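You operate a simulated robot arm through the tools that you are given. There is no shell and no other tool. Be economical: measure what you need, move in short steps, check, and stop when the job is done.

Carry out the task below with a simulated robot arm. There is one attempt and no reset: what you move stays moved.

Task
Mill the funnel's granules into the catch tray at the board's speed.
Fine: tray under the outlet, start the mill before the green gate opens, spill nothing; stop once it runs clear and switch off; leave the gate open.

The check looks at the end state, three seconds after you hand in, the way a careful person would. Anything else that was tipped, shoved, dropped, spilled or broken makes it a failure.

Robot
A 7-joint arm with a two-finger parallel gripper, fixed in place. Base frame: the origin is at the foot of the arm, x ahead of it, y to its left, z up. Lengths are in m, angles in rad, forces in N, time in s.
It reaches about 0.926 m from its shoulder. Its first joint turns from -2.007 to 2.007 rad. Payload 3.91 kg.
The TCP is the grasp point between the finger pads, 0.03 m short of the fingertips. In the tool frame z runs along the fingers and y along their closing line. The gripper opens to 0.11 m. The fingers are 0.02 m wide and 0.01 m thick; the gripper's body (0.048 by 0.112 m) begins 0.055 m behind the TCP.
Orientation is that of the tool frame in the base frame, as a unit quaternion [x, y, z, w]. With the fingers straight down and closing along the base's y, the tool's x points along the base's -x, its y along +y and its z along -z.

Tools
- The arm moves only by the tool arm_command. Its argument "rows" is a list that holds one entry, the list of rows, each a list of 7 numbers: the shift along the tool's x, y, z in m, then the turn, a rotation vector about the tool's x, y, z in rad, then the gripper command, from -1 (fully open) to 1 (shut), values between in proportion. In form: [[[x, y, z, ax, ay, az, fingers], ...]]. A call has 1 to 10 rows; each row shifts and turns the commanded pose from where the row before left it, along the tool's axes as they then stand. Rows are played at 5 a second. More than 0.05 m and 0.15 rad between two rows, or a gripper value outside its range, and nothing of the call is played. Where a pose cannot be reached the arm comes as near as it can. A force on the tool above 90 N (or 10 N above the force at the start of the call, whichever is more), or a blocked arm, ends the call early, and 0.2 s more pass. The fingers move at their own pace (about 0.153 m/s each) and stop on an object; they squeeze with about 43 N. The grip force told is the motor's: it shows also when the fingers shut on nothing. Time passes only in rows, and 0.2 s behind the last, so rows that do not move let the fingers close. The reply holds the time, the measured pose of the TCP, the force on the tool along the base axes, the opening and the grip force, in the units named above and with some noise, with the torque about the TCP (base axes, N m) and any sound that the robot's microphone picked up.
- Cameras (640 x 400 px; columns grow to the right, rows downward): "scene" is fixed at [0.0503, -0.5002, 1.6334]; the picture's right is [0.11, -0.99, 0.00], its down [-0.10, -0.01, -1.00] and it looks along [0.99, 0.11, -0.10] (base axes); focal length 214 px, centre (320, 200). "wrist" rides on the gripper at [0.072, 0.017, -0.103] in the tool frame; the picture's right is [-0.23, 0.97, 0.00], its down [-0.76, -0.18, -0.62] and it looks along [-0.61, -0.14, 0.78] (tool axes); focal length 222 px, centre (320, 200). There is no depth. A picture from a camera that has moved, and an enlarged one, comes with that camera's place and axes in the base frame and with its lens.
- get_image(camera): a new picture of that camera. The clock stands still meanwhile.
- lift_body(by): slides the trunk up (or, below 0, down) by that many m; the arm rides with it, the base frame stays. It gives what a move gives, with no picture.
- inspect(camera, box): a new picture of the part [left, top, right, bottom] of that camera's present view, enlarged. The clock stands still meanwhile.
- finish_job(): hands the job in; it is judged then, once.

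Work in short steps. Places have to be worked out from the pictures, the camera data and where the tool is seen: move nearer, look again, correct. Check each grasp and each placing, and mend what went wrong. You have 120 turns and 68 pictures in all, those below and enlarged ones among them. Open the gripper and draw the arm clear of the work before you hand the job in, unless the task says otherwise; then end with one line.

The tools are called after "Call:" as a command line: name --argument value ..., lists and objects as JSON in quotes. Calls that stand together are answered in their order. arm_command: Moves the arm, as the interface text tells. Its arguments: {"type":"object","properties":{"rows":{"type":"array","items":{"type":"array","items":{"type":"array","items":{"type":"number"}}}}},"required":["rows"]} The other tools are called the same way: lift_body (by) slides the trunk up or down; get_image (camera) takes a picture; inspect (camera, box) takes an enlarged picture of a part of a camera's view; finish_job () hands the job in.

At the start:

```text
time_s: 0.0
eef_pos: [0.3353, -0.4449, 1.5073]
ee_rot: [-0.001, 1.0, -0.001, 0.0]
force: [0.4, -0.6, -0.7]
wrist_torque: [-0.02, -0.01, 0.0]
opening: 0.1099
grasp_force: 0.1
trunk travel left (down, up): [-0.925, 0.065]
```

scene: 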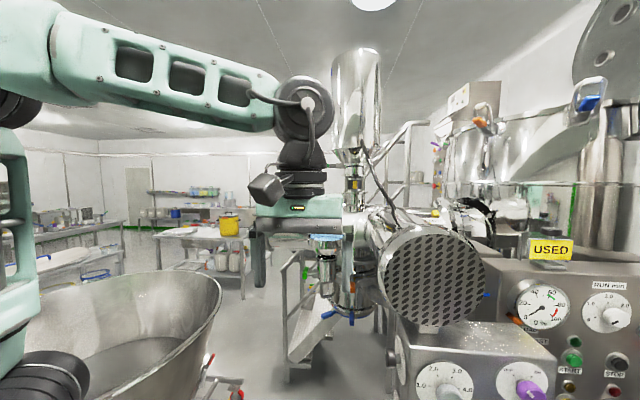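
wrist: 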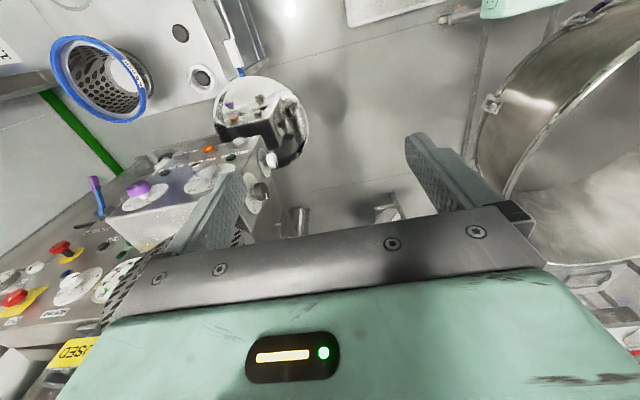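

The scene shows a busy milling room; I need details first. I'll enlarge parts of the scene view.

Call:
inspect --camera "scene" --box '[380, 230, 640, 400]'

Call:
inspect --camera "scene" --box '[240, 40, 500, 330]'

Call:
inspect --camera "wrist" --box '[0, 50, 320, 360]'

```text
2.35 times, centred on (510, 315) of scene
camera zoom: at [0.0503, -0.5002, 1.6334], right [0.11, -0.99, 0.0], down [-0.1, -0.01, -1.0], along [0.99, 0.11, -0.1], focal length 505 px, centre (-127, -71)
```

zoom: 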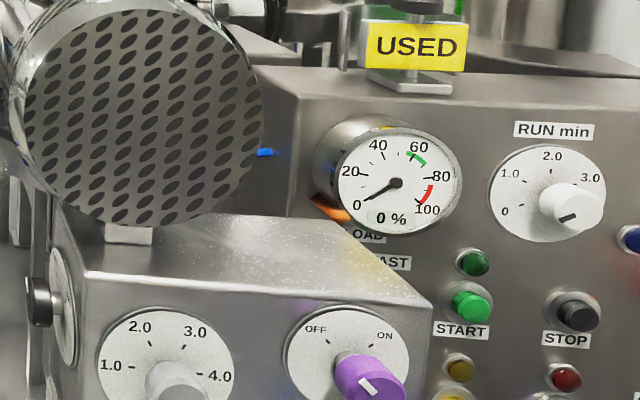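

```text
1.38 times, centred on (370, 185) of scene
camera zoom: at [0.0503, -0.5002, 1.6334], right [0.11, -0.99, 0.0], down [-0.1, -0.01, -1.0], along [0.99, 0.11, -0.1], focal length 296 px, centre (251, 221)
```

zoom: 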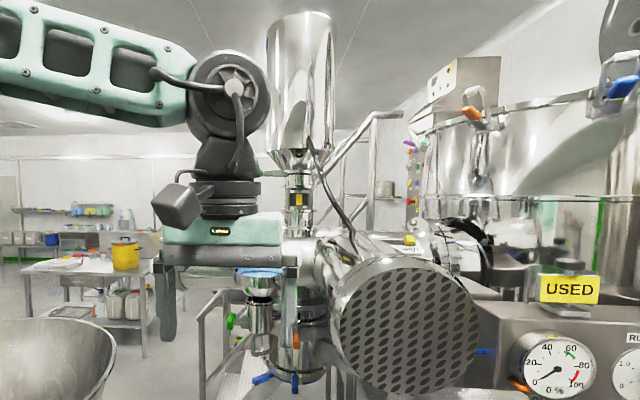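

```text
1.29 times, centred on (160, 205) of wrist
camera zoom: at [0.2621, -0.4254, 1.6096], right [0.23, 0.97, 0.0], down [0.76, -0.18, 0.62], along [0.61, -0.14, -0.78], focal length 287 px, centre (526, 194)
```

zoom: 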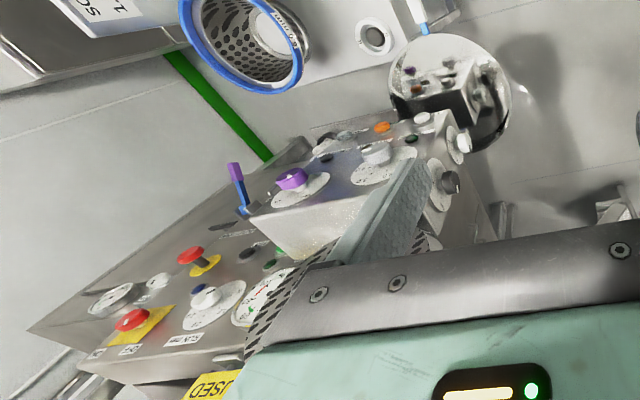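

The gripper hides the small funnel; I shift left by 0.2 m and look again.

Call:
arm_command --rows '[[[0, 0.04, 0, 0, 0, 0, -1], [0, 0.04, 0, 0, 0, 0, -1], [0, 0.04, 0, 0, 0, 0, -1], [0, 0.04, 0, 0, 0, 0, -1], [0, 0.04, 0, 0, 0, 0, -1]]]'

Call:
get_image --camera "scene"

Call:
get_image --camera "wrist"

```text
time_s: 1.2
eef_pos: [0.3354, -0.3539, 1.506]
ee_rot: [0.0, 1.0, 0.0, -0.001]
force: [1.1, 0.2, 0.2]
wrist_torque: [0.04, -0.01, 0.02]
opening: 0.11
grasp_force: 0.1
out of reach, approached as far as the arm can: row 3, 4, 5
trunk travel left (down, up): [-0.925, 0.065]
```

```text
62 pictures are left
```

scene: 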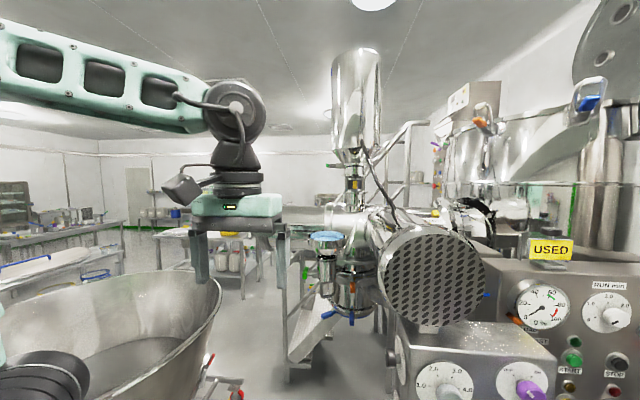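

```text
61 pictures are left
camera wrist: at [0.2626, -0.336, 1.6093], right [0.23, 0.97, 0.0], down [0.76, -0.18, 0.62], along [0.61, -0.14, -0.78], focal length 222 px, centre (320, 200)
```

wrist: 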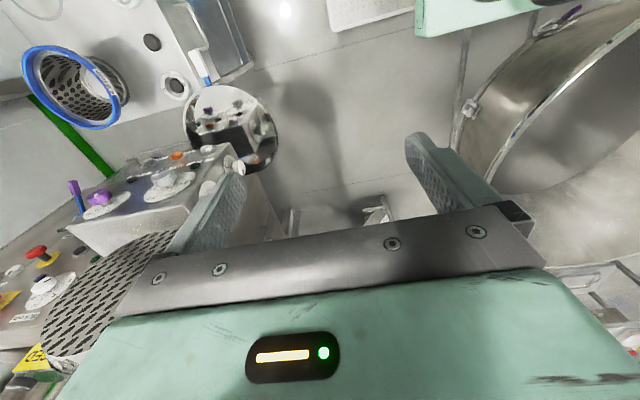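

Now the mill is in view; enlarge it and the right-hand side/other spots.

Call:
inspect --camera "scene" --box '[280, 140, 420, 360]'

Call:
inspect --camera "scene" --box '[420, 70, 580, 240]'

Call:
inspect --camera "wrist" --box '[160, 60, 300, 200]'

```text
1.82 times, centred on (350, 250) of scene
camera zoom: at [0.0503, -0.5002, 1.6334], right [0.11, -0.99, 0.0], down [-0.1, -0.01, -1.0], along [0.99, 0.11, -0.1], focal length 390 px, centre (266, 109)
```

zoom: 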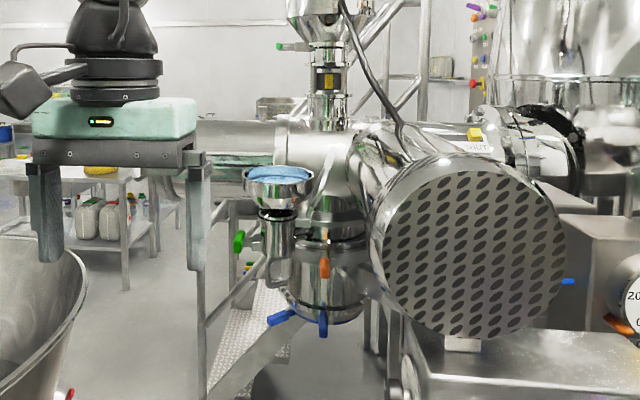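

```text
2.35 times, centred on (500, 155) of scene
camera zoom: at [0.0503, -0.5002, 1.6334], right [0.11, -0.99, 0.0], down [-0.1, -0.01, -1.0], along [0.99, 0.11, -0.1], focal length 505 px, centre (-104, 306)
```

zoom: 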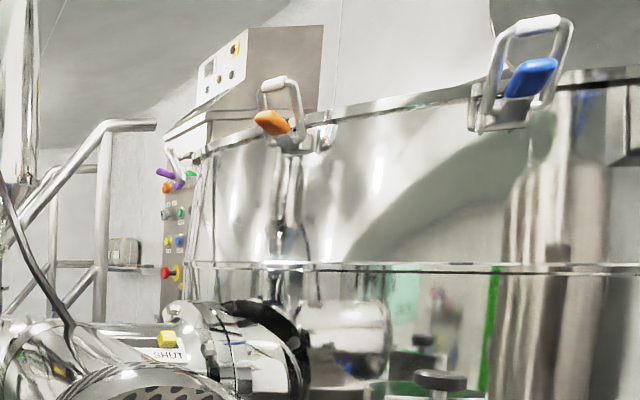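

```text
2.86 times, centred on (230, 130) of wrist
camera zoom: at [0.2626, -0.336, 1.6093], right [0.23, 0.97, 0.0], down [0.76, -0.18, 0.62], along [0.61, -0.14, -0.78], focal length 635 px, centre (577, 400)
```

zoom: 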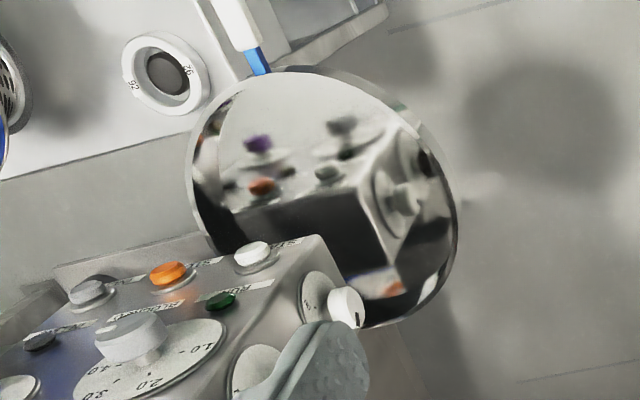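

Triangulating puts the purple switch at about (0.42,-0.81,1.27) and the speed knob at (0.44,-0.70,1.23). I pitch the tool up to look ahead at the mill with the wrist camera.

Call:
arm_command --rows '[[[0, -0.01, 0, 0, -0.14, 0, -1], [0, -0.01, 0, 0, -0.14, 0, -1], [0, 0, 0, 0, -0.14, 0, -1], [0, 0, 0, 0, -0.14, 0, -1], [0, 0, 0, 0, -0.14, 0, -1]]]'

Call:
get_image --camera "wrist"

Call:
get_image --camera "scene"

```text
time_s: 2.4
eef_pos: [0.3352, -0.3769, 1.5043]
ee_rot: [0.001, 0.939, -0.001, 0.344]
force: [0.1, -0.5, -0.1]
wrist_torque: [0.0, 0.04, 0.01]
opening: 0.1101
grasp_force: 0.1
out of reach, approached as far as the arm can: row 3
trunk travel left (down, up): [-0.925, 0.065]
```

```text
57 pictures are left
camera wrist: at [0.2135, -0.3582, 1.535], right [0.17, 0.97, 0.15], down [0.18, -0.18, 0.97], along [0.97, -0.14, -0.21], focal length 222 px, centre (320, 200)
```

wrist: 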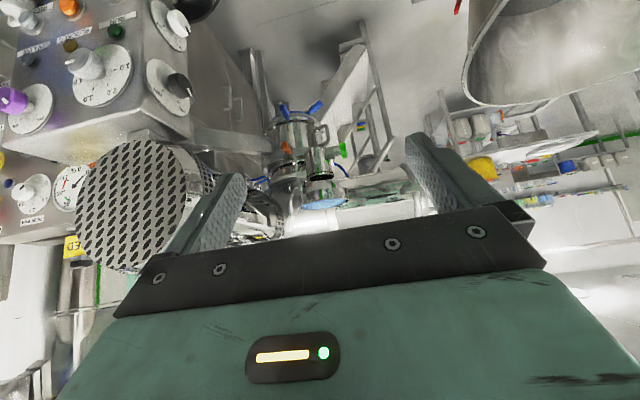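

```text
56 pictures are left
```

scene: 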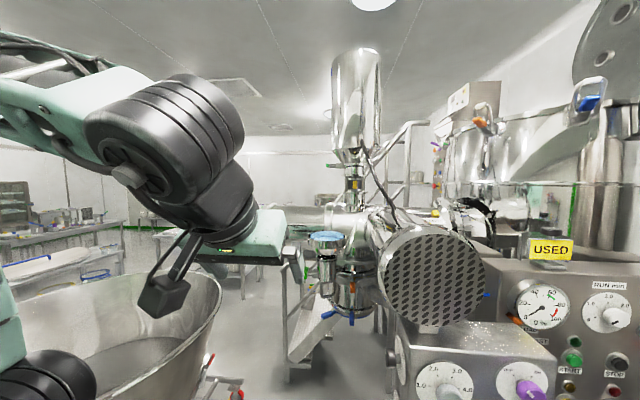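

The funnel triangulates to about (0.86,-0.44,1.41). Enlarge the mill and box in this view.

Call:
inspect --camera "wrist" --box '[230, 80, 390, 220]'

Call:
inspect --camera "wrist" --box '[0, 0, 230, 150]'

Call:
inspect --camera "scene" --box '[290, 210, 400, 330]'

```text
2.86 times, centred on (310, 150) of wrist
camera zoom: at [0.2135, -0.3582, 1.535], right [0.17, 0.97, 0.15], down [0.18, -0.18, 0.97], along [0.97, -0.14, -0.21], focal length 635 px, centre (349, 343)
```

zoom: 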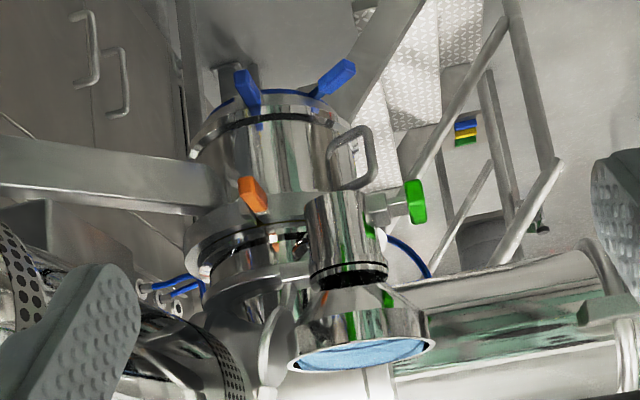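

```text
2.67 times, centred on (115, 75) of wrist
camera zoom: at [0.2135, -0.3582, 1.535], right [0.17, 0.97, 0.15], down [0.18, -0.18, 0.97], along [0.97, -0.14, -0.21], focal length 592 px, centre (867, 533)
```

zoom: 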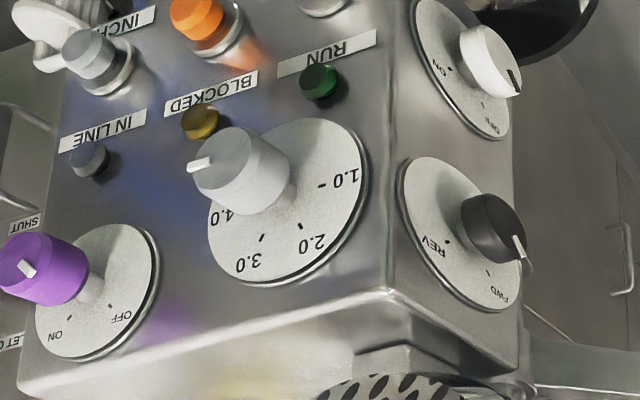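

```text
3.33 times, centred on (345, 270) of scene
camera zoom: at [0.0503, -0.5002, 1.6334], right [0.11, -0.99, 0.0], down [-0.1, -0.01, -1.0], along [0.99, 0.11, -0.1], focal length 715 px, centre (237, -33)
```

zoom: 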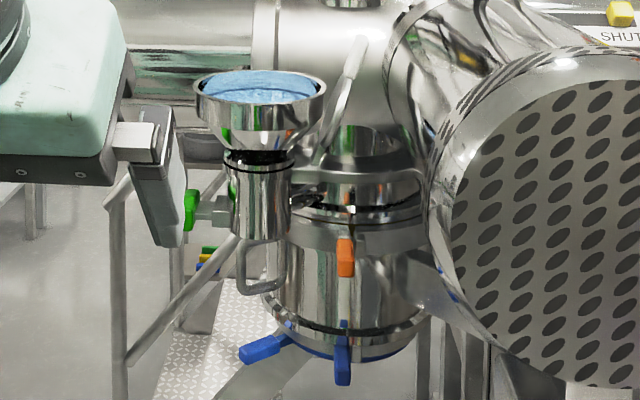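

I need a full view of the control box front; move right 0.35 m at this pitch, then look.

Call:
arm_command --rows '[[[0, -0.045, 0, 0, 0, 0, -1], [0, -0.045, 0, 0, 0, 0, -1], [0, -0.045, 0, 0, 0, 0, -1], [0, -0.045, 0, 0, 0, 0, -1], [0, -0.045, 0, 0, 0, 0, -1], [0, -0.045, 0, 0, 0, 0, -1], [0, -0.045, 0, 0, 0, 0, -1]]]'

Call:
get_image --camera "wrist"

```text
time_s: 4.0
eef_pos: [0.3339, -0.6927, 1.5034]
ee_rot: [-0.001, 0.94, 0.001, 0.343]
force: [-0.1, 0.4, 0.6]
wrist_torque: [-0.01, 0.03, -0.02]
opening: 0.11
grasp_force: 0.1
trunk travel left (down, up): [-0.925, 0.065]
```

```text
52 pictures are left
camera wrist: at [0.2127, -0.6729, 1.5346], right [0.17, 0.97, 0.15], down [0.18, -0.18, 0.97], along [0.97, -0.14, -0.21], focal length 222 px, centre (320, 200)
```

wrist: 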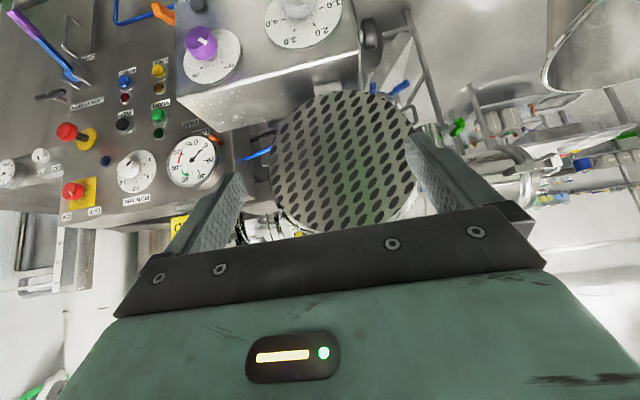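

Box knobs are right ahead. I back off in x by 0.12 m, then lower the trunk for a frontal look at the box.

Call:
arm_command --rows '[[[0.0306, 0, -0.0258, 0, 0, 0, -1], [0.0306, 0, -0.0258, 0, 0, 0, -1], [0.0306, 0, -0.0258, 0, 0, 0, -1]]]'

Call:
lift_body --by -0.2

Call:
get_image --camera "wrist"

Call:
get_image --camera "scene"

```text
time_s: 4.8
eef_pos: [0.2152, -0.6926, 1.5038]
ee_rot: [0.0, 0.939, 0.0, 0.343]
force: [0.2, -0.4, -0.2]
wrist_torque: [0.0, 0.06, -0.01]
opening: 0.1097
grasp_force: 0.0
trunk travel left (down, up): [-0.925, 0.065]
```

```text
time_s: 7.0
eef_pos: [0.2135, -0.6914, 1.3044]
ee_rot: [0.001, 0.939, 0.0, 0.343]
force: [0.4, -0.1, 0.2]
wrist_torque: [0.01, 0.04, 0.01]
opening: 0.11
grasp_force: 0.0
trunk travel left (down, up): [-0.725, 0.265]
```

```text
51 pictures are left
camera wrist: at [0.0928, -0.6733, 1.3353], right [0.17, 0.97, 0.15], down [0.18, -0.18, 0.97], along [0.97, -0.14, -0.21], focal length 222 px, centre (320, 200)
```

wrist: 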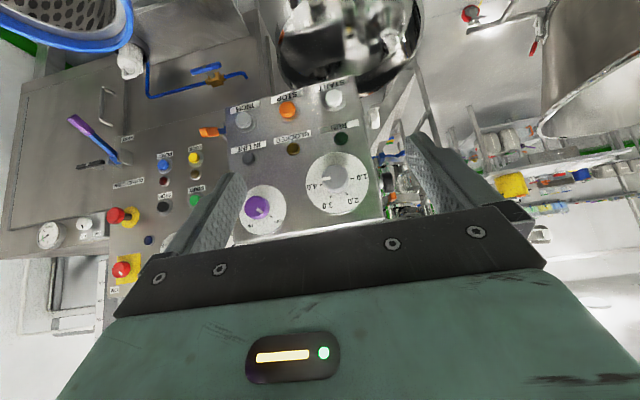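

```text
50 pictures are left
```

scene: 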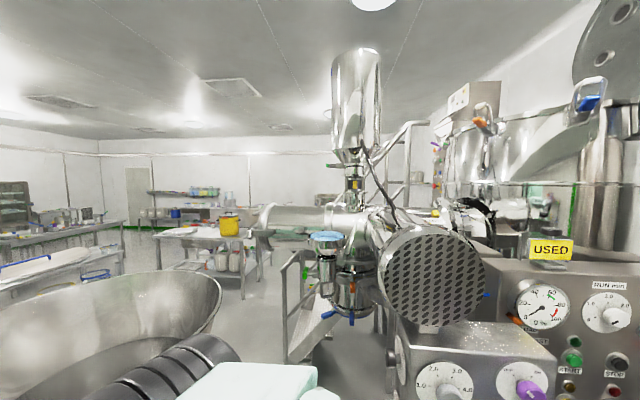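

The box reads START (white), STOP (orange), INCH (grey), lamps RUN/BLOCKED/IN LINE. A shiny round vessel sits below; enlarge these.

Call:
inspect --camera "wrist" --box '[210, 0, 440, 240]'

Call:
inspect --camera "wrist" --box '[0, 0, 250, 150]'

```text
1.67 times, centred on (325, 120) of wrist
camera zoom: at [0.0928, -0.6733, 1.3353], right [0.17, 0.97, 0.15], down [0.18, -0.18, 0.97], along [0.97, -0.14, -0.21], focal length 370 px, centre (312, 333)
```

zoom: 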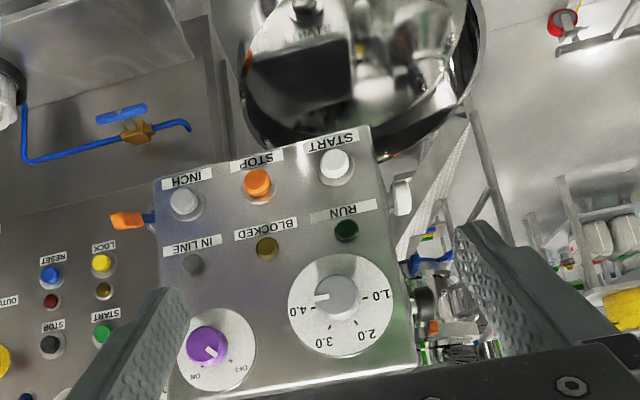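

```text
2.56 times, centred on (125, 75) of wrist
camera zoom: at [0.0928, -0.6733, 1.3353], right [0.17, 0.97, 0.15], down [0.18, -0.18, 0.97], along [0.97, -0.14, -0.21], focal length 569 px, centre (819, 520)
```

zoom: 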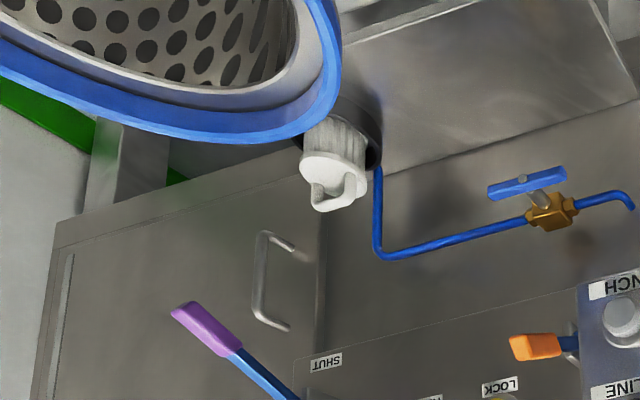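

I lower another 0.25 m to see the vessel and what lies below the mill.

Call:
lift_body --by -0.25

Call:
get_image --camera "wrist"

```text
time_s: 9.6
eef_pos: [0.214, -0.6923, 1.0552]
ee_rot: [-0.001, 0.94, 0.0, 0.342]
force: [-0.8, -0.4, 0.1]
wrist_torque: [0.01, -0.01, 0.02]
opening: 0.1099
grasp_force: 0.0
trunk travel left (down, up): [-0.475, 0.515]
```

```text
47 pictures are left
camera wrist: at [0.0928, -0.6732, 1.0853], right [0.17, 0.97, 0.15], down [0.18, -0.18, 0.97], along [0.97, -0.14, -0.21], focal length 222 px, centre (320, 200)
```

wrist: 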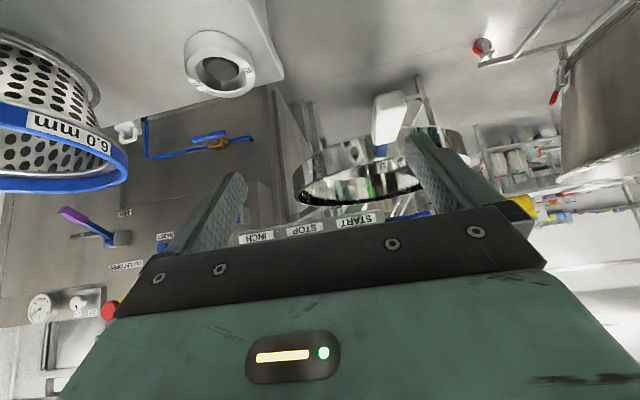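

A shallow round tray with a white grip shows at z≈1.05. Zoom on it, and on the sieve and left side.

Call:
inspect --camera "wrist" --box '[260, 60, 500, 250]'

```text
2.11 times, centred on (380, 155) of wrist
camera zoom: at [0.0928, -0.6732, 1.0853], right [0.17, 0.97, 0.15], down [0.18, -0.18, 0.97], along [0.97, -0.14, -0.21], focal length 468 px, centre (194, 295)
```

zoom: 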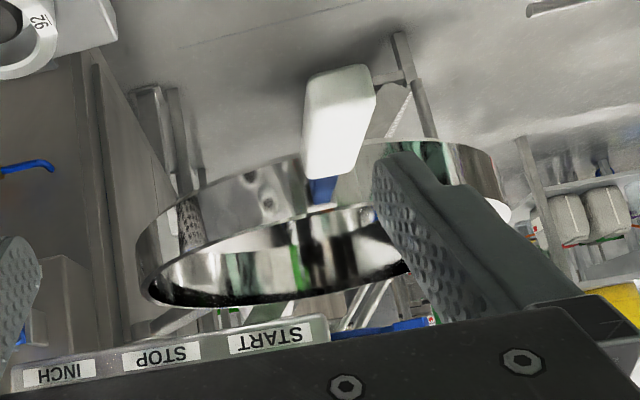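

Tray centre is at about (0.43,-0.62,0.97), with a white paddle handle. I still need the board; check the scene's far-right region once enlarged.

Call:
inspect --camera "scene" --box '[500, 150, 600, 240]'

Call:
lift_body --by 0.3

Call:
arm_command --rows '[[[0, 0, 0, 0.0966, 0, 0.1147, -1], [0, 0, 0, 0.0966, 0, 0.1147, -1], [0, 0, 0, 0.0966, 0, 0.1147, -1], [0, 0, 0, 0.0966, 0, 0.1147, -1], [0, 0, 0, 0.0966, 0, 0.1147, -1], [0, 0, 0, 0.0966, 0, 0.1147, -1]]]'

Call:
get_image --camera "wrist"

```text
4.44 times, centred on (550, 195) of scene
camera zoom: at [0.0503, -0.5002, 1.6334], right [0.11, -0.99, 0.0], down [-0.1, -0.01, -1.0], along [0.99, 0.11, -0.1], focal length 953 px, centre (-702, 222)
```

zoom: 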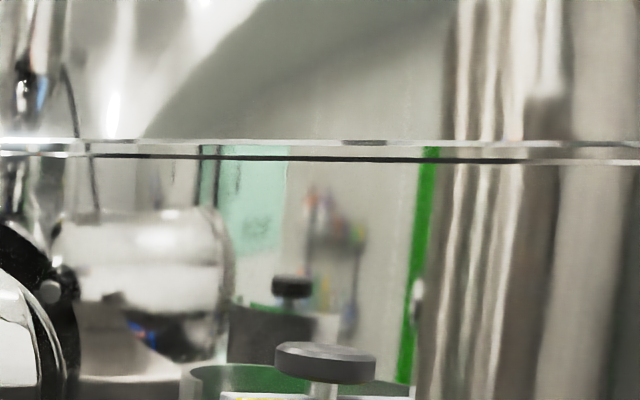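

```text
time_s: 12.6
eef_pos: [0.2139, -0.6917, 1.3546]
ee_rot: [0.0, 0.939, 0.0, 0.343]
force: [-0.1, 0.0, -0.6]
wrist_torque: [-0.02, 0.03, 0.0]
opening: 0.11
grasp_force: 0.1
trunk travel left (down, up): [-0.775, 0.215]
```

```text
time_s: 13.9
eef_pos: [0.2133, -0.6916, 1.3537]
ee_rot: [0.41, 0.845, -0.149, 0.309]
force: [0.8, 0.1, 0.1]
wrist_torque: [-0.02, 0.0, 0.02]
opening: 0.1098
grasp_force: 0.3
trunk travel left (down, up): [-0.775, 0.215]
```

```text
44 pictures are left
camera wrist: at [0.1524, -0.5842, 1.385], right [0.87, 0.47, 0.15], down [-0.03, -0.25, 0.97], along [0.49, -0.85, -0.21], focal length 222 px, centre (320, 200)
```

wrist: 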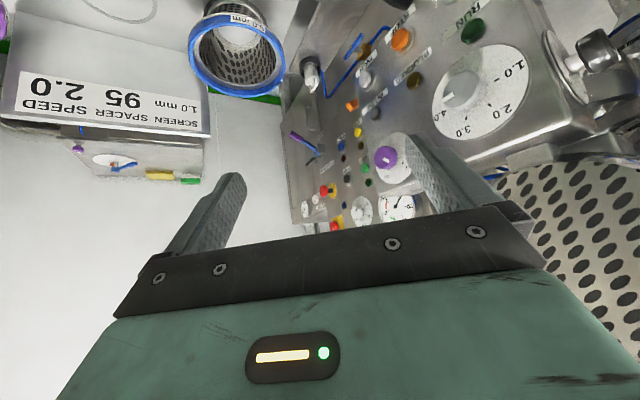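

There's the board. Enlarge it to read it fully.

Call:
inspect --camera "wrist" --box '[0, 40, 220, 200]'

Call:
inspect --camera "wrist" --box '[330, 0, 640, 230]'

```text
2.50 times, centred on (110, 120) of wrist
camera zoom: at [0.1524, -0.5842, 1.385], right [0.87, 0.47, 0.15], down [-0.03, -0.25, 0.97], along [0.49, -0.85, -0.21], focal length 555 px, centre (845, 400)
```

zoom: 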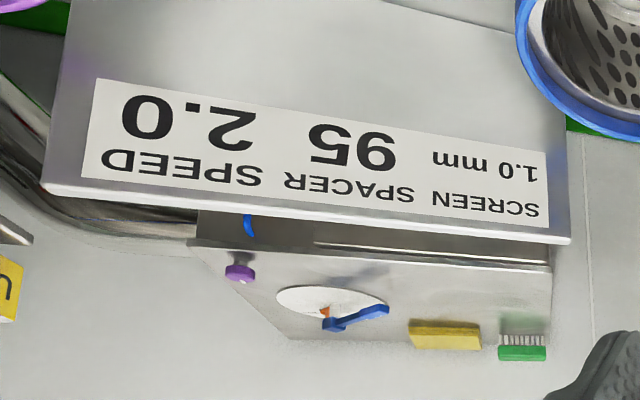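

```text
1.74 times, centred on (485, 115) of wrist
camera zoom: at [0.1524, -0.5842, 1.385], right [0.87, 0.47, 0.15], down [-0.03, -0.25, 0.97], along [0.49, -0.85, -0.21], focal length 386 px, centre (33, 348)
```

zoom: 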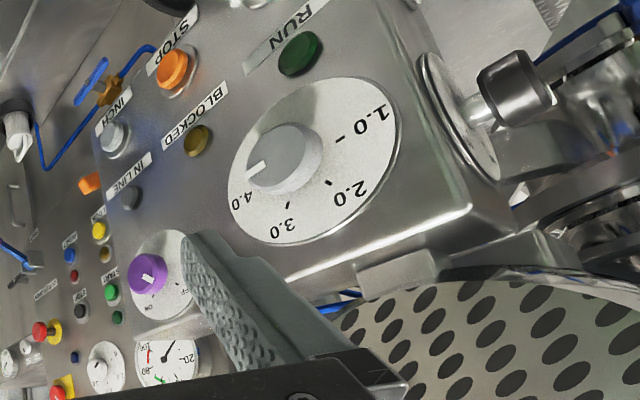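

Board says speed 2.0; the dial sits near 4.0. Now I move to view the box's side face (ON/OFF, REV/FWD) and the tray/mill from the left.

Call:
arm_command --rows '[[[0.0134, 0.036, -0.0113, 0, 0, 0, -1], [0.0134, 0.036, -0.0113, 0, 0, 0, -1], [0.0134, 0.036, -0.0113, 0, 0, 0, -1], [0.0134, 0.036, -0.0113, 0, 0, 0, -1], [0.0134, 0.036, -0.0113, 0, 0, 0, -1], [0.0134, 0.036, -0.0113, 0, 0, 0, -1], [0.0134, 0.036, -0.0113, 0, 0, 0, -1], [0.0134, 0.036, -0.0113, 0, 0, 0, -1]]]'

Call:
get_image --camera "wrist"

```text
time_s: 15.8
eef_pos: [0.3373, -0.4744, 1.3336]
ee_rot: [0.407, 0.847, -0.148, 0.309]
force: [-0.8, 0.0, 0.6]
wrist_torque: [-0.01, 0.02, -0.01]
opening: 0.1099
grasp_force: 0.1
out of reach, approached as far as the arm can: row 6, 7, 8
trunk travel left (down, up): [-0.775, 0.215]
```

```text
41 pictures are left
camera wrist: at [0.2741, -0.3656, 1.3644], right [0.87, 0.47, 0.15], down [-0.03, -0.25, 0.97], along [0.49, -0.85, -0.21], focal length 222 px, centre (320, 200)
```

wrist: 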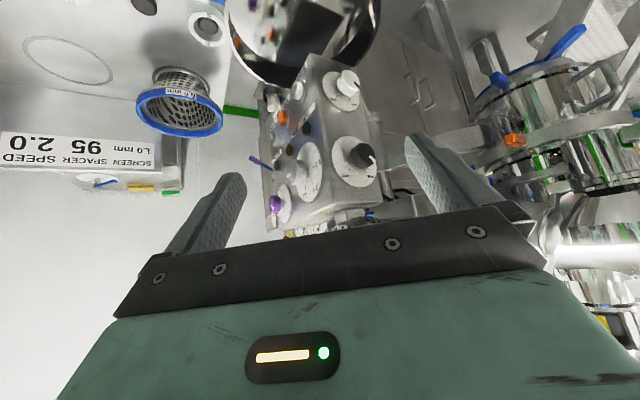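

Call:
inspect --camera "wrist" --box '[230, 30, 410, 240]'

Call:
inspect --camera "wrist" --box '[430, 0, 640, 220]'

```text
1.90 times, centred on (320, 135) of wrist
camera zoom: at [0.2741, -0.3656, 1.3644], right [0.87, 0.47, 0.15], down [-0.03, -0.25, 0.97], along [0.49, -0.85, -0.21], focal length 423 px, centre (320, 324)
```

zoom: 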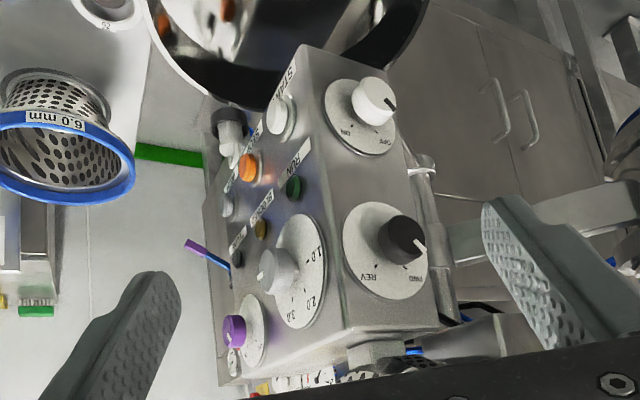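

```text
1.82 times, centred on (535, 110) of wrist
camera zoom: at [0.2741, -0.3656, 1.3644], right [0.87, 0.47, 0.15], down [-0.03, -0.25, 0.97], along [0.49, -0.85, -0.21], focal length 404 px, centre (-71, 364)
```

zoom: 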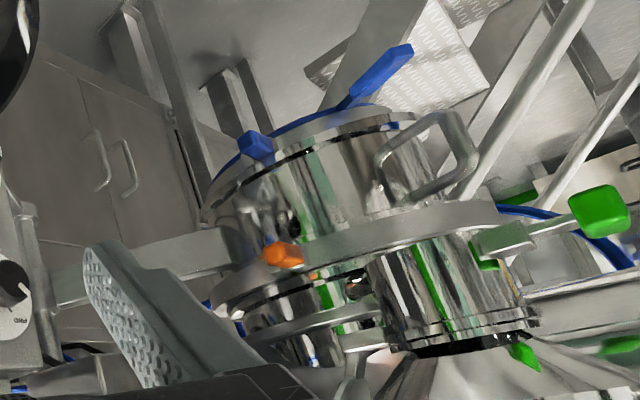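

Drum with blue ring is the mill, its bottom the outlet; green T-handle is the gate slide on the funnel neck. I pitch down to see what carries the tray.

Call:
arm_command --rows '[[[0, 0, 0, 0, 0.14, 0, -1], [0, 0, 0, 0, 0.14, 0, -1], [0, 0, 0, 0, 0.14, 0, -1], [0, 0, 0, 0, 0.14, 0, -1]]]'

Call:
get_image --camera "wrist"

```text
time_s: 16.8
eef_pos: [0.3356, -0.4737, 1.3351]
ee_rot: [0.435, 0.898, -0.031, 0.061]
force: [0.0, 0.8, 0.8]
wrist_torque: [-0.04, -0.04, -0.01]
opening: 0.1101
grasp_force: 0.0
trunk travel left (down, up): [-0.775, 0.215]
```

```text
38 pictures are left
camera wrist: at [0.2962, -0.3934, 1.4252], right [0.9, 0.43, 0.03], down [0.28, -0.63, 0.72], along [0.33, -0.64, -0.69], focal length 222 px, centre (320, 200)
```

wrist: 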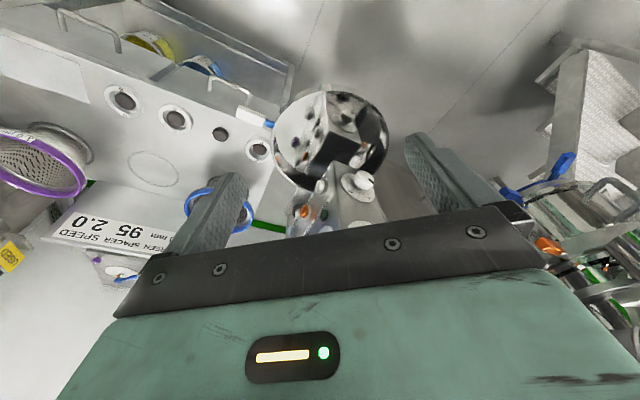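

Call:
inspect --camera "wrist" --box '[210, 60, 420, 220]'

```text
2.50 times, centred on (315, 140) of wrist
camera zoom: at [0.2962, -0.3934, 1.4252], right [0.9, 0.43, 0.03], down [0.28, -0.63, 0.72], along [0.33, -0.64, -0.69], focal length 555 px, centre (332, 350)
```

zoom: 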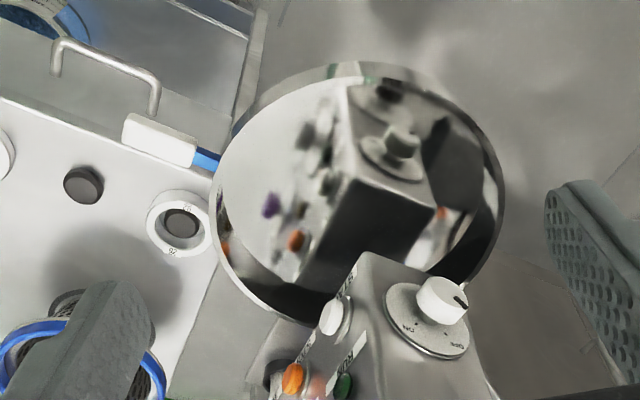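

I lower 0.3 m and pitch up again to see the tray's mounting side-on.

Call:
lift_body --by -0.3

Call:
arm_command --rows '[[[0, 0, 0, 0, -0.14, 0, -1], [0, 0, 0, 0, -0.14, 0, -1], [0, 0, 0, 0, -0.14, 0, -1]]]'

Call:
get_image --camera "wrist"

```text
time_s: 19.8
eef_pos: [0.3366, -0.4741, 1.0336]
ee_rot: [0.434, 0.898, -0.03, 0.063]
force: [1.0, -0.1, 0.5]
wrist_torque: [-0.01, -0.03, 0.04]
opening: 0.11
grasp_force: 0.1
trunk travel left (down, up): [-0.475, 0.515]
```

```text
time_s: 20.6
eef_pos: [0.336, -0.4737, 1.0339]
ee_rot: [0.417, 0.865, -0.12, 0.25]
force: [0.1, -0.2, 0.0]
wrist_torque: [-0.01, 0.03, 0.01]
opening: 0.1102
grasp_force: 0.1
trunk travel left (down, up): [-0.475, 0.515]
```

```text
36 pictures are left
camera wrist: at [0.2776, -0.3699, 1.0814], right [0.88, 0.45, 0.12], down [0.06, -0.36, 0.93], along [0.47, -0.82, -0.34], focal length 222 px, centre (320, 200)
```

wrist: 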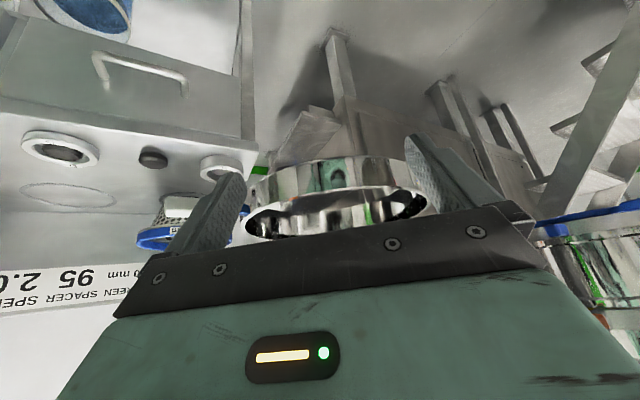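

Call:
inspect --camera "wrist" --box '[160, 20, 480, 250]'

```text
1.74 times, centred on (320, 135) of wrist
camera zoom: at [0.2776, -0.3699, 1.0814], right [0.88, 0.45, 0.12], down [0.06, -0.36, 0.93], along [0.47, -0.82, -0.34], focal length 386 px, centre (320, 313)
```

zoom: 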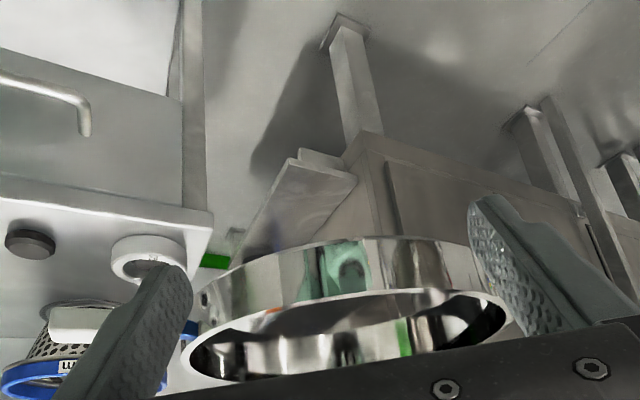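

The tray seems carried by something hidden behind my right finger. I lift 0.12 m and yaw back left to look along +x past the tray towards the mill.

Call:
lift_body --by 0.12

Call:
arm_command --rows '[[[0, 0, 0, -0.0743, 0, -0.1186, -1], [0, 0, 0, -0.0743, 0, -0.1186, -1], [0, 0, 0, -0.0743, 0, -0.1186, -1], [0, 0, 0, -0.0743, 0, -0.1186, -1], [0, 0, 0, -0.0743, 0, -0.1186, -1], [0, 0, 0, -0.0743, 0, -0.1186, -1]]]'

Call:
get_image --camera "wrist"

```text
time_s: 22.1
eef_pos: [0.3361, -0.4724, 1.1532]
ee_rot: [0.419, 0.865, -0.12, 0.248]
force: [-0.8, -0.2, 0.0]
wrist_torque: [0.01, -0.01, 0.04]
opening: 0.1099
grasp_force: 0.1
trunk travel left (down, up): [-0.595, 0.395]
```

```text
time_s: 23.4
eef_pos: [0.3363, -0.4717, 1.1545]
ee_rot: [0.028, 0.96, -0.008, 0.277]
force: [0.0, 0.3, 1.3]
wrist_torque: [0.0, -0.02, 0.01]
opening: 0.1101
grasp_force: 0.0
trunk travel left (down, up): [-0.595, 0.395]
```

```text
34 pictures are left
camera wrist: at [0.2216, -0.4475, 1.2017], right [0.25, 0.96, 0.12], down [0.3, -0.2, 0.93], along [0.92, -0.19, -0.34], focal length 222 px, centre (320, 200)
```

wrist: 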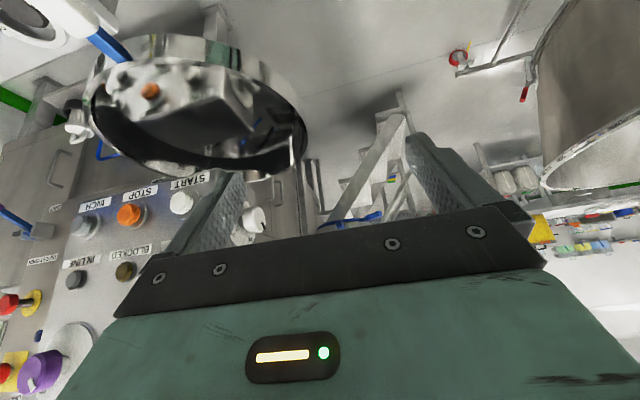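

Call:
inspect --camera "wrist" --box '[60, 0, 420, 240]'

```text
1.67 times, centred on (240, 120) of wrist
camera zoom: at [0.2216, -0.4475, 1.2017], right [0.25, 0.96, 0.12], down [0.3, -0.2, 0.93], along [0.92, -0.19, -0.34], focal length 370 px, centre (453, 333)
```

zoom: 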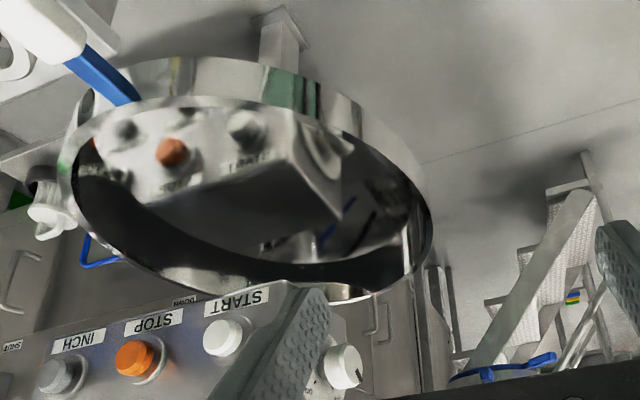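

The tray's handle works out at about (0.275,-0.63,0.985), blue outlet ring near (1.0,-0.52,1.04). I back off and go low to see what supports the tray and what is beneath the outlet.

Call:
arm_command --rows '[[[0.0339, 0, -0.0212, 0, 0, 0, -1], [0.0339, 0, -0.0212, 0, 0, 0, -1], [0.0339, 0, -0.0212, 0, 0, 0, -1]]]'

Call:
lift_body --by -0.33

Call:
get_image --camera "wrist"

```text
time_s: 24.2
eef_pos: [0.2172, -0.464, 1.154]
ee_rot: [0.028, 0.961, -0.008, 0.276]
force: [0.2, -0.1, 0.4]
wrist_torque: [-0.04, 0.01, 0.0]
opening: 0.11
grasp_force: 0.1
trunk travel left (down, up): [-0.595, 0.395]
```

```text
time_s: 27.5
eef_pos: [0.217, -0.4641, 0.8242]
ee_rot: [0.029, 0.961, -0.008, 0.276]
force: [-0.3, 0.8, 0.1]
wrist_torque: [0.01, 0.02, -0.01]
opening: 0.1099
grasp_force: 0.1
trunk travel left (down, up): [-0.265, 0.725]
```

```text
32 pictures are left
camera wrist: at [0.1022, -0.4395, 0.8716], right [0.25, 0.96, 0.12], down [0.3, -0.2, 0.93], along [0.92, -0.2, -0.34], focal length 222 px, centre (320, 200)
```

wrist: 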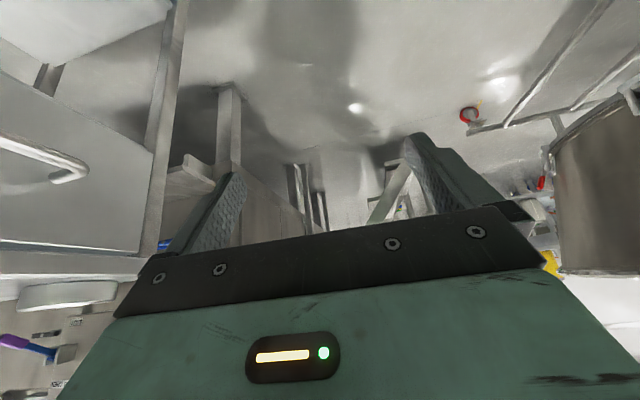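

The tray is hidden by the hand; pitch up 0.7 rad more.

Call:
arm_command --rows '[[[0, 0, 0, 0, -0.14, 0, -1], [0, 0, 0, 0, -0.14, 0, -1], [0, 0, 0, 0, -0.14, 0, -1], [0, 0, 0, 0, -0.14, 0, -1], [0, 0, 0, 0, -0.14, 0, -1]]]'

Call:
get_image --camera "wrist"

```text
time_s: 28.6
eef_pos: [0.2432, -0.4658, 0.8192]
ee_rot: [0.021, 0.879, -0.016, 0.477]
force: [0.7, -0.2, 0.4]
wrist_torque: [0.0, 0.02, 0.04]
opening: 0.11
grasp_force: 0.1
trunk travel left (down, up): [-0.265, 0.725]
stopped in row 5: the arm was blocked; the commanded pose is now the measured one
```

```text
31 pictures are left
camera wrist: at [0.1185, -0.4403, 0.8127], right [0.17, 0.97, 0.18], down [-0.12, -0.16, 0.98], along [0.98, -0.19, 0.08], focal length 222 px, centre (320, 200)
```

wrist: 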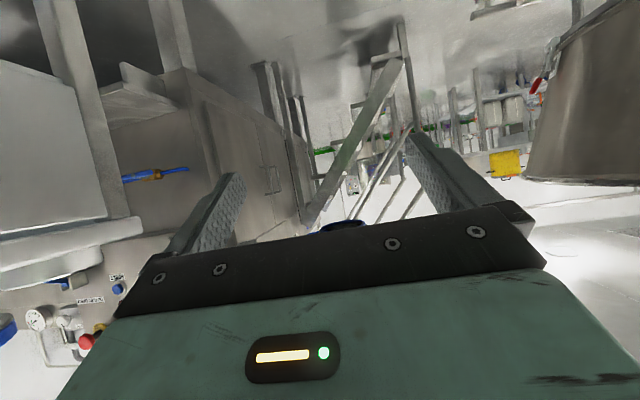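

Nothing rests under the outlet, so the tray probably hangs on a swing arm. I return the pitch and raise to camera z≈1.2 from this backed-off position.

Call:
arm_command --rows '[[[0, 0, 0, 0, 0.14, 0, -1], [0, 0, 0, 0, 0.14, 0, -1], [0, 0, 0, 0, 0.14, 0, -1]]]'

Call:
lift_body --by 0.33

Call:
inspect --camera "wrist" --box '[120, 20, 460, 250]'

```text
time_s: 29.4
eef_pos: [0.2369, -0.4654, 0.8213]
ee_rot: [0.027, 0.956, -0.01, 0.293]
force: [0.2, 0.7, -0.2]
wrist_torque: [-0.02, -0.01, -0.03]
opening: 0.1098
grasp_force: 0.0
trunk travel left (down, up): [-0.265, 0.725]
```

```text
time_s: 32.6
eef_pos: [0.2362, -0.4668, 1.1514]
ee_rot: [0.026, 0.956, -0.01, 0.293]
force: [0.3, 0.1, 0.9]
wrist_torque: [0.04, -0.02, 0.01]
opening: 0.1099
grasp_force: 0.0
trunk travel left (down, up): [-0.595, 0.395]
```

```text
1.74 times, centred on (290, 135) of wrist
camera zoom: at [0.1204, -0.4408, 1.1945], right [0.24, 0.96, 0.12], down [0.27, -0.19, 0.94], along [0.93, -0.2, -0.31], focal length 386 px, centre (372, 313)
```

zoom: 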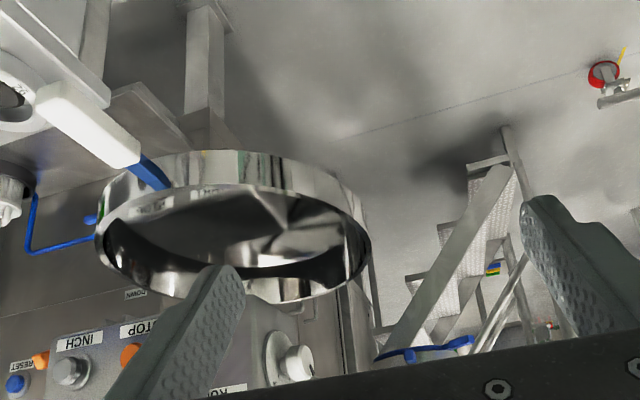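

Tray rim centre ≈(0.43,-0.63,0.99), radius ≈0.14, handle lies along x with centre ≈(0.27,-0.633,0.987). I level the tool and move above the handle.

Call:
arm_command --rows '[[[0, 0, 0, 0, 0.148, 0, -1], [0, 0, 0, 0, 0.148, 0, -1], [0, 0, 0, 0, 0.148, 0, -1], [0, 0, 0, 0, 0.148, 0, -1], [-0.01, -0.042, 0, 0, 0, 0, -1], [-0.01, -0.042, 0, 0, 0, 0, -1], [-0.005, -0.042, 0, 0, 0, 0, -1], [0, -0.042, 0, 0, 0, 0, -1]]]'

Call:
get_image --camera "wrist"

Call:
get_image --camera "scene"

```text
time_s: 34.5
eef_pos: [0.2524, -0.6361, 1.1523]
ee_rot: [0.028, 1.0, -0.002, 0.003]
force: [-0.2, 0.3, 1.1]
wrist_torque: [-0.04, -0.02, 0.01]
opening: 0.1099
grasp_force: 0.0
trunk travel left (down, up): [-0.595, 0.395]
```

```text
29 pictures are left
camera wrist: at [0.1815, -0.6124, 1.2542], right [0.28, 0.96, 0.0], down [0.75, -0.22, 0.63], along [0.6, -0.18, -0.78], focal length 222 px, centre (320, 200)
```

wrist: 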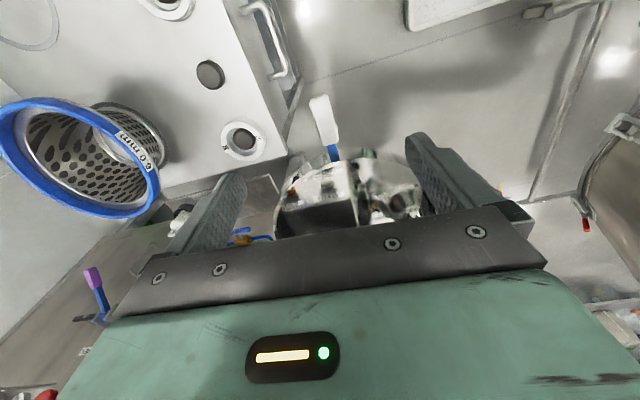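

```text
28 pictures are left
```

scene: 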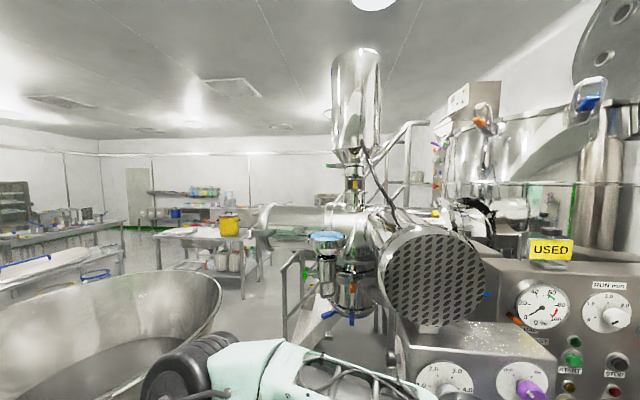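

The handle ray hits (0.27,-0.636) at z 0.987 — agrees. Descend onto it and close.

Call:
arm_command --rows '[[[-0.015, 0, 0.04, 0, 0, 0, -1], [0, 0, 0.04, 0, 0, 0, -1], [0, 0, 0.04, 0, 0, 0, -1], [0, 0, 0.02, 0, 0, 0, -1], [0, 0, 0.02, 0, 0, 0, -1]]]'

Call:
inspect --camera "wrist" --box '[160, 40, 480, 250]'

```text
time_s: 35.6
eef_pos: [0.2683, -0.6363, 0.9914]
ee_rot: [0.03, 1.0, -0.002, 0.002]
force: [-0.2, 0.5, -0.5]
wrist_torque: [-0.01, -0.05, -0.01]
opening: 0.11
grasp_force: 0.0
trunk travel left (down, up): [-0.595, 0.395]
```

```text
1.90 times, centred on (320, 145) of wrist
camera zoom: at [0.197, -0.6137, 1.0936], right [0.28, 0.96, 0.0], down [0.75, -0.22, 0.63], along [0.6, -0.18, -0.78], focal length 423 px, centre (320, 305)
```

zoom: 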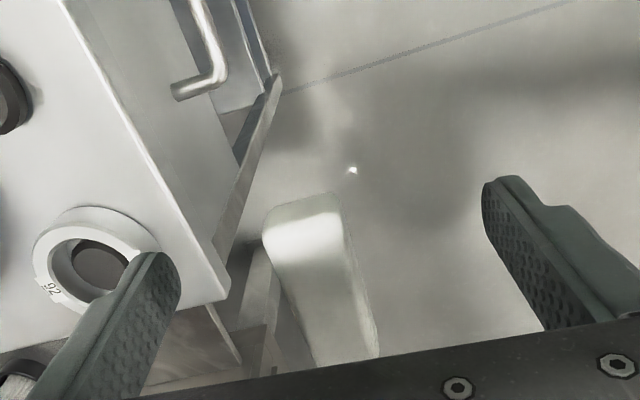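

Handle is between the fingers; close.

Call:
arm_command --rows '[[[0, 0, 0, 0, 0, 0, 1], [0, 0, 0, 0, 0, 0, 1], [0, 0, 0, 0, 0, 0, 1]]]'

```text
time_s: 36.5
eef_pos: [0.2676, -0.6354, 0.9923]
ee_rot: [0.028, 1.0, -0.001, 0.002]
force: [-2.4, 11.1, -1.4]
wrist_torque: [0.29, -0.83, 1.12]
opening: 0.0232
grasp_force: 45.2
trunk travel left (down, up): [-0.595, 0.395]
```

Gripped a 23 mm handle. Probe: small +y moves and watch the force.

Call:
arm_command --rows '[[[0, 0.01, 0, 0, 0, 0, 1], [0, 0.01, 0, 0, 0, 0, 1]]]'

```text
time_s: 37.0
eef_pos: [0.2749, -0.619, 0.991]
ee_rot: [0.025, 1.0, -0.004, 0.003]
force: [30.3, -12.1, 3.1]
wrist_torque: [0.41, -0.04, 0.99]
opening: 0.0219
grasp_force: 45.5
trunk travel left (down, up): [-0.595, 0.395]
```

It yields: moved along (+0.41,+0.91), so it swings on an arc around a pivot to the +x/−y. I follow the arc with matching yaw, small steps.

Call:
arm_command --rows '[[[-0.012, 0.018, 0, 0, 0, 0.04, 1], [-0.01, 0.02, 0, 0, 0, 0.04, 1]]]'

```text
time_s: 37.6
eef_pos: [0.2937, -0.5797, 0.991]
ee_rot: [0.068, 0.998, -0.002, 0.001]
force: [13.2, -5.7, 8.5]
wrist_torque: [0.41, -0.17, 1.12]
opening: 0.0223
grasp_force: 45.1
trunk travel left (down, up): [-0.595, 0.395]
```

Tracking well (force 13 N inward, radius ≈0.5). Continue along the arc.

Call:
arm_command --rows '[[[-0.014, 0.026, 0, 0, 0, 0.058, 1], [-0.012, 0.027, 0, 0, 0, 0.058, 1], [-0.012, 0.027, 0, 0, 0, 0.058, 1]]]'

```text
time_s: 38.5
eef_pos: [0.344, -0.5071, 0.9918]
ee_rot: [0.155, 0.988, 0.001, 0.0]
force: [-27.3, 21.9, 7.5]
wrist_torque: [-0.14, 0.07, 1.01]
opening: 0.0225
grasp_force: 44.9
trunk travel left (down, up): [-0.595, 0.395]
```

Points fit a circle with centre ≈(0.68,-0.79), radius ≈0.45; I'm commanding slightly inside. Correct outward and continue.

Call:
arm_command --rows '[[[-0.004, 0.03, 0, 0, 0, 0.063, 1], [-0.011, 0.0275, 0, 0, 0, 0.063, 1], [-0.011, 0.0275, 0, 0, 0, 0.063, 1]]]'

Call:
get_image --camera "wrist"

```text
time_s: 39.2
eef_pos: [0.4032, -0.4412, 0.9908]
ee_rot: [0.246, 0.969, -0.001, 0.003]
force: [8.0, -6.4, -23.8]
wrist_torque: [-0.08, -0.4, 1.16]
opening: 0.0233
grasp_force: 45.1
trunk travel left (down, up): [-0.595, 0.395]
```

```text
26 pictures are left
camera wrist: at [0.347, -0.3901, 1.0925], right [0.66, 0.75, 0.0], down [0.58, -0.52, 0.63], along [0.47, -0.42, -0.78], focal length 222 px, centre (320, 200)
```

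wrist: 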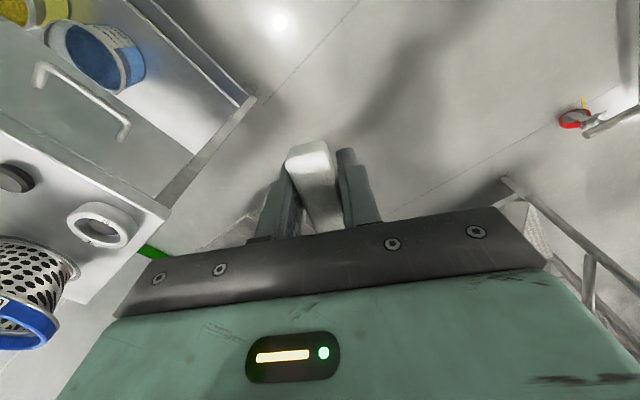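

Good tracking; refined pivot ≈(0.77,-0.84), R≈0.54. Continue the arc.

Call:
arm_command --rows '[[[-0.0105, 0.0284, 0, 0, 0, 0.0555, 1], [-0.0097, 0.0284, 0, 0, 0, 0.0555, 1], [-0.0097, 0.0284, -0.002, 0, 0, 0.0555, 1], [-0.0097, 0.0284, -0.002, 0, 0, 0.0555, 1], [-0.0097, 0.0284, 0, 0, 0, 0.0555, 1]]]'

```text
time_s: 40.5
eef_pos: [0.5233, -0.3524, 0.9953]
ee_rot: [0.379, 0.925, -0.001, 0.001]
force: [6.1, -7.9, -29.8]
wrist_torque: [-0.02, -0.14, 1.05]
opening: 0.0234
grasp_force: 44.6
trunk travel left (down, up): [-0.595, 0.395]
```

Call:
arm_command --rows '[[[-0.0097, 0.0284, 0, 0, 0, 0.0555, 1], [-0.0097, 0.0284, 0, 0, 0, 0.0555, 1], [-0.0097, 0.0284, 0, 0, 0, 0.0555, 1], [-0.0097, 0.0284, 0, 0, 0, 0.0555, 1], [-0.0097, 0.0284, 0, 0, 0, 0.0555, 1]]]'

Call:
get_image --camera "scene"

```text
time_s: 41.6
eef_pos: [0.665, -0.3001, 0.9955]
ee_rot: [0.503, 0.864, -0.002, 0.002]
force: [2.8, -4.5, -17.2]
wrist_torque: [0.06, 0.01, 1.26]
opening: 0.0238
grasp_force: 44.9
trunk travel left (down, up): [-0.595, 0.395]
```

```text
25 pictures are left
```

scene: 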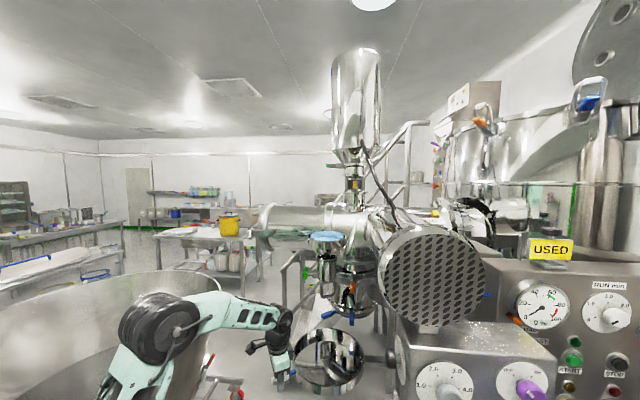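

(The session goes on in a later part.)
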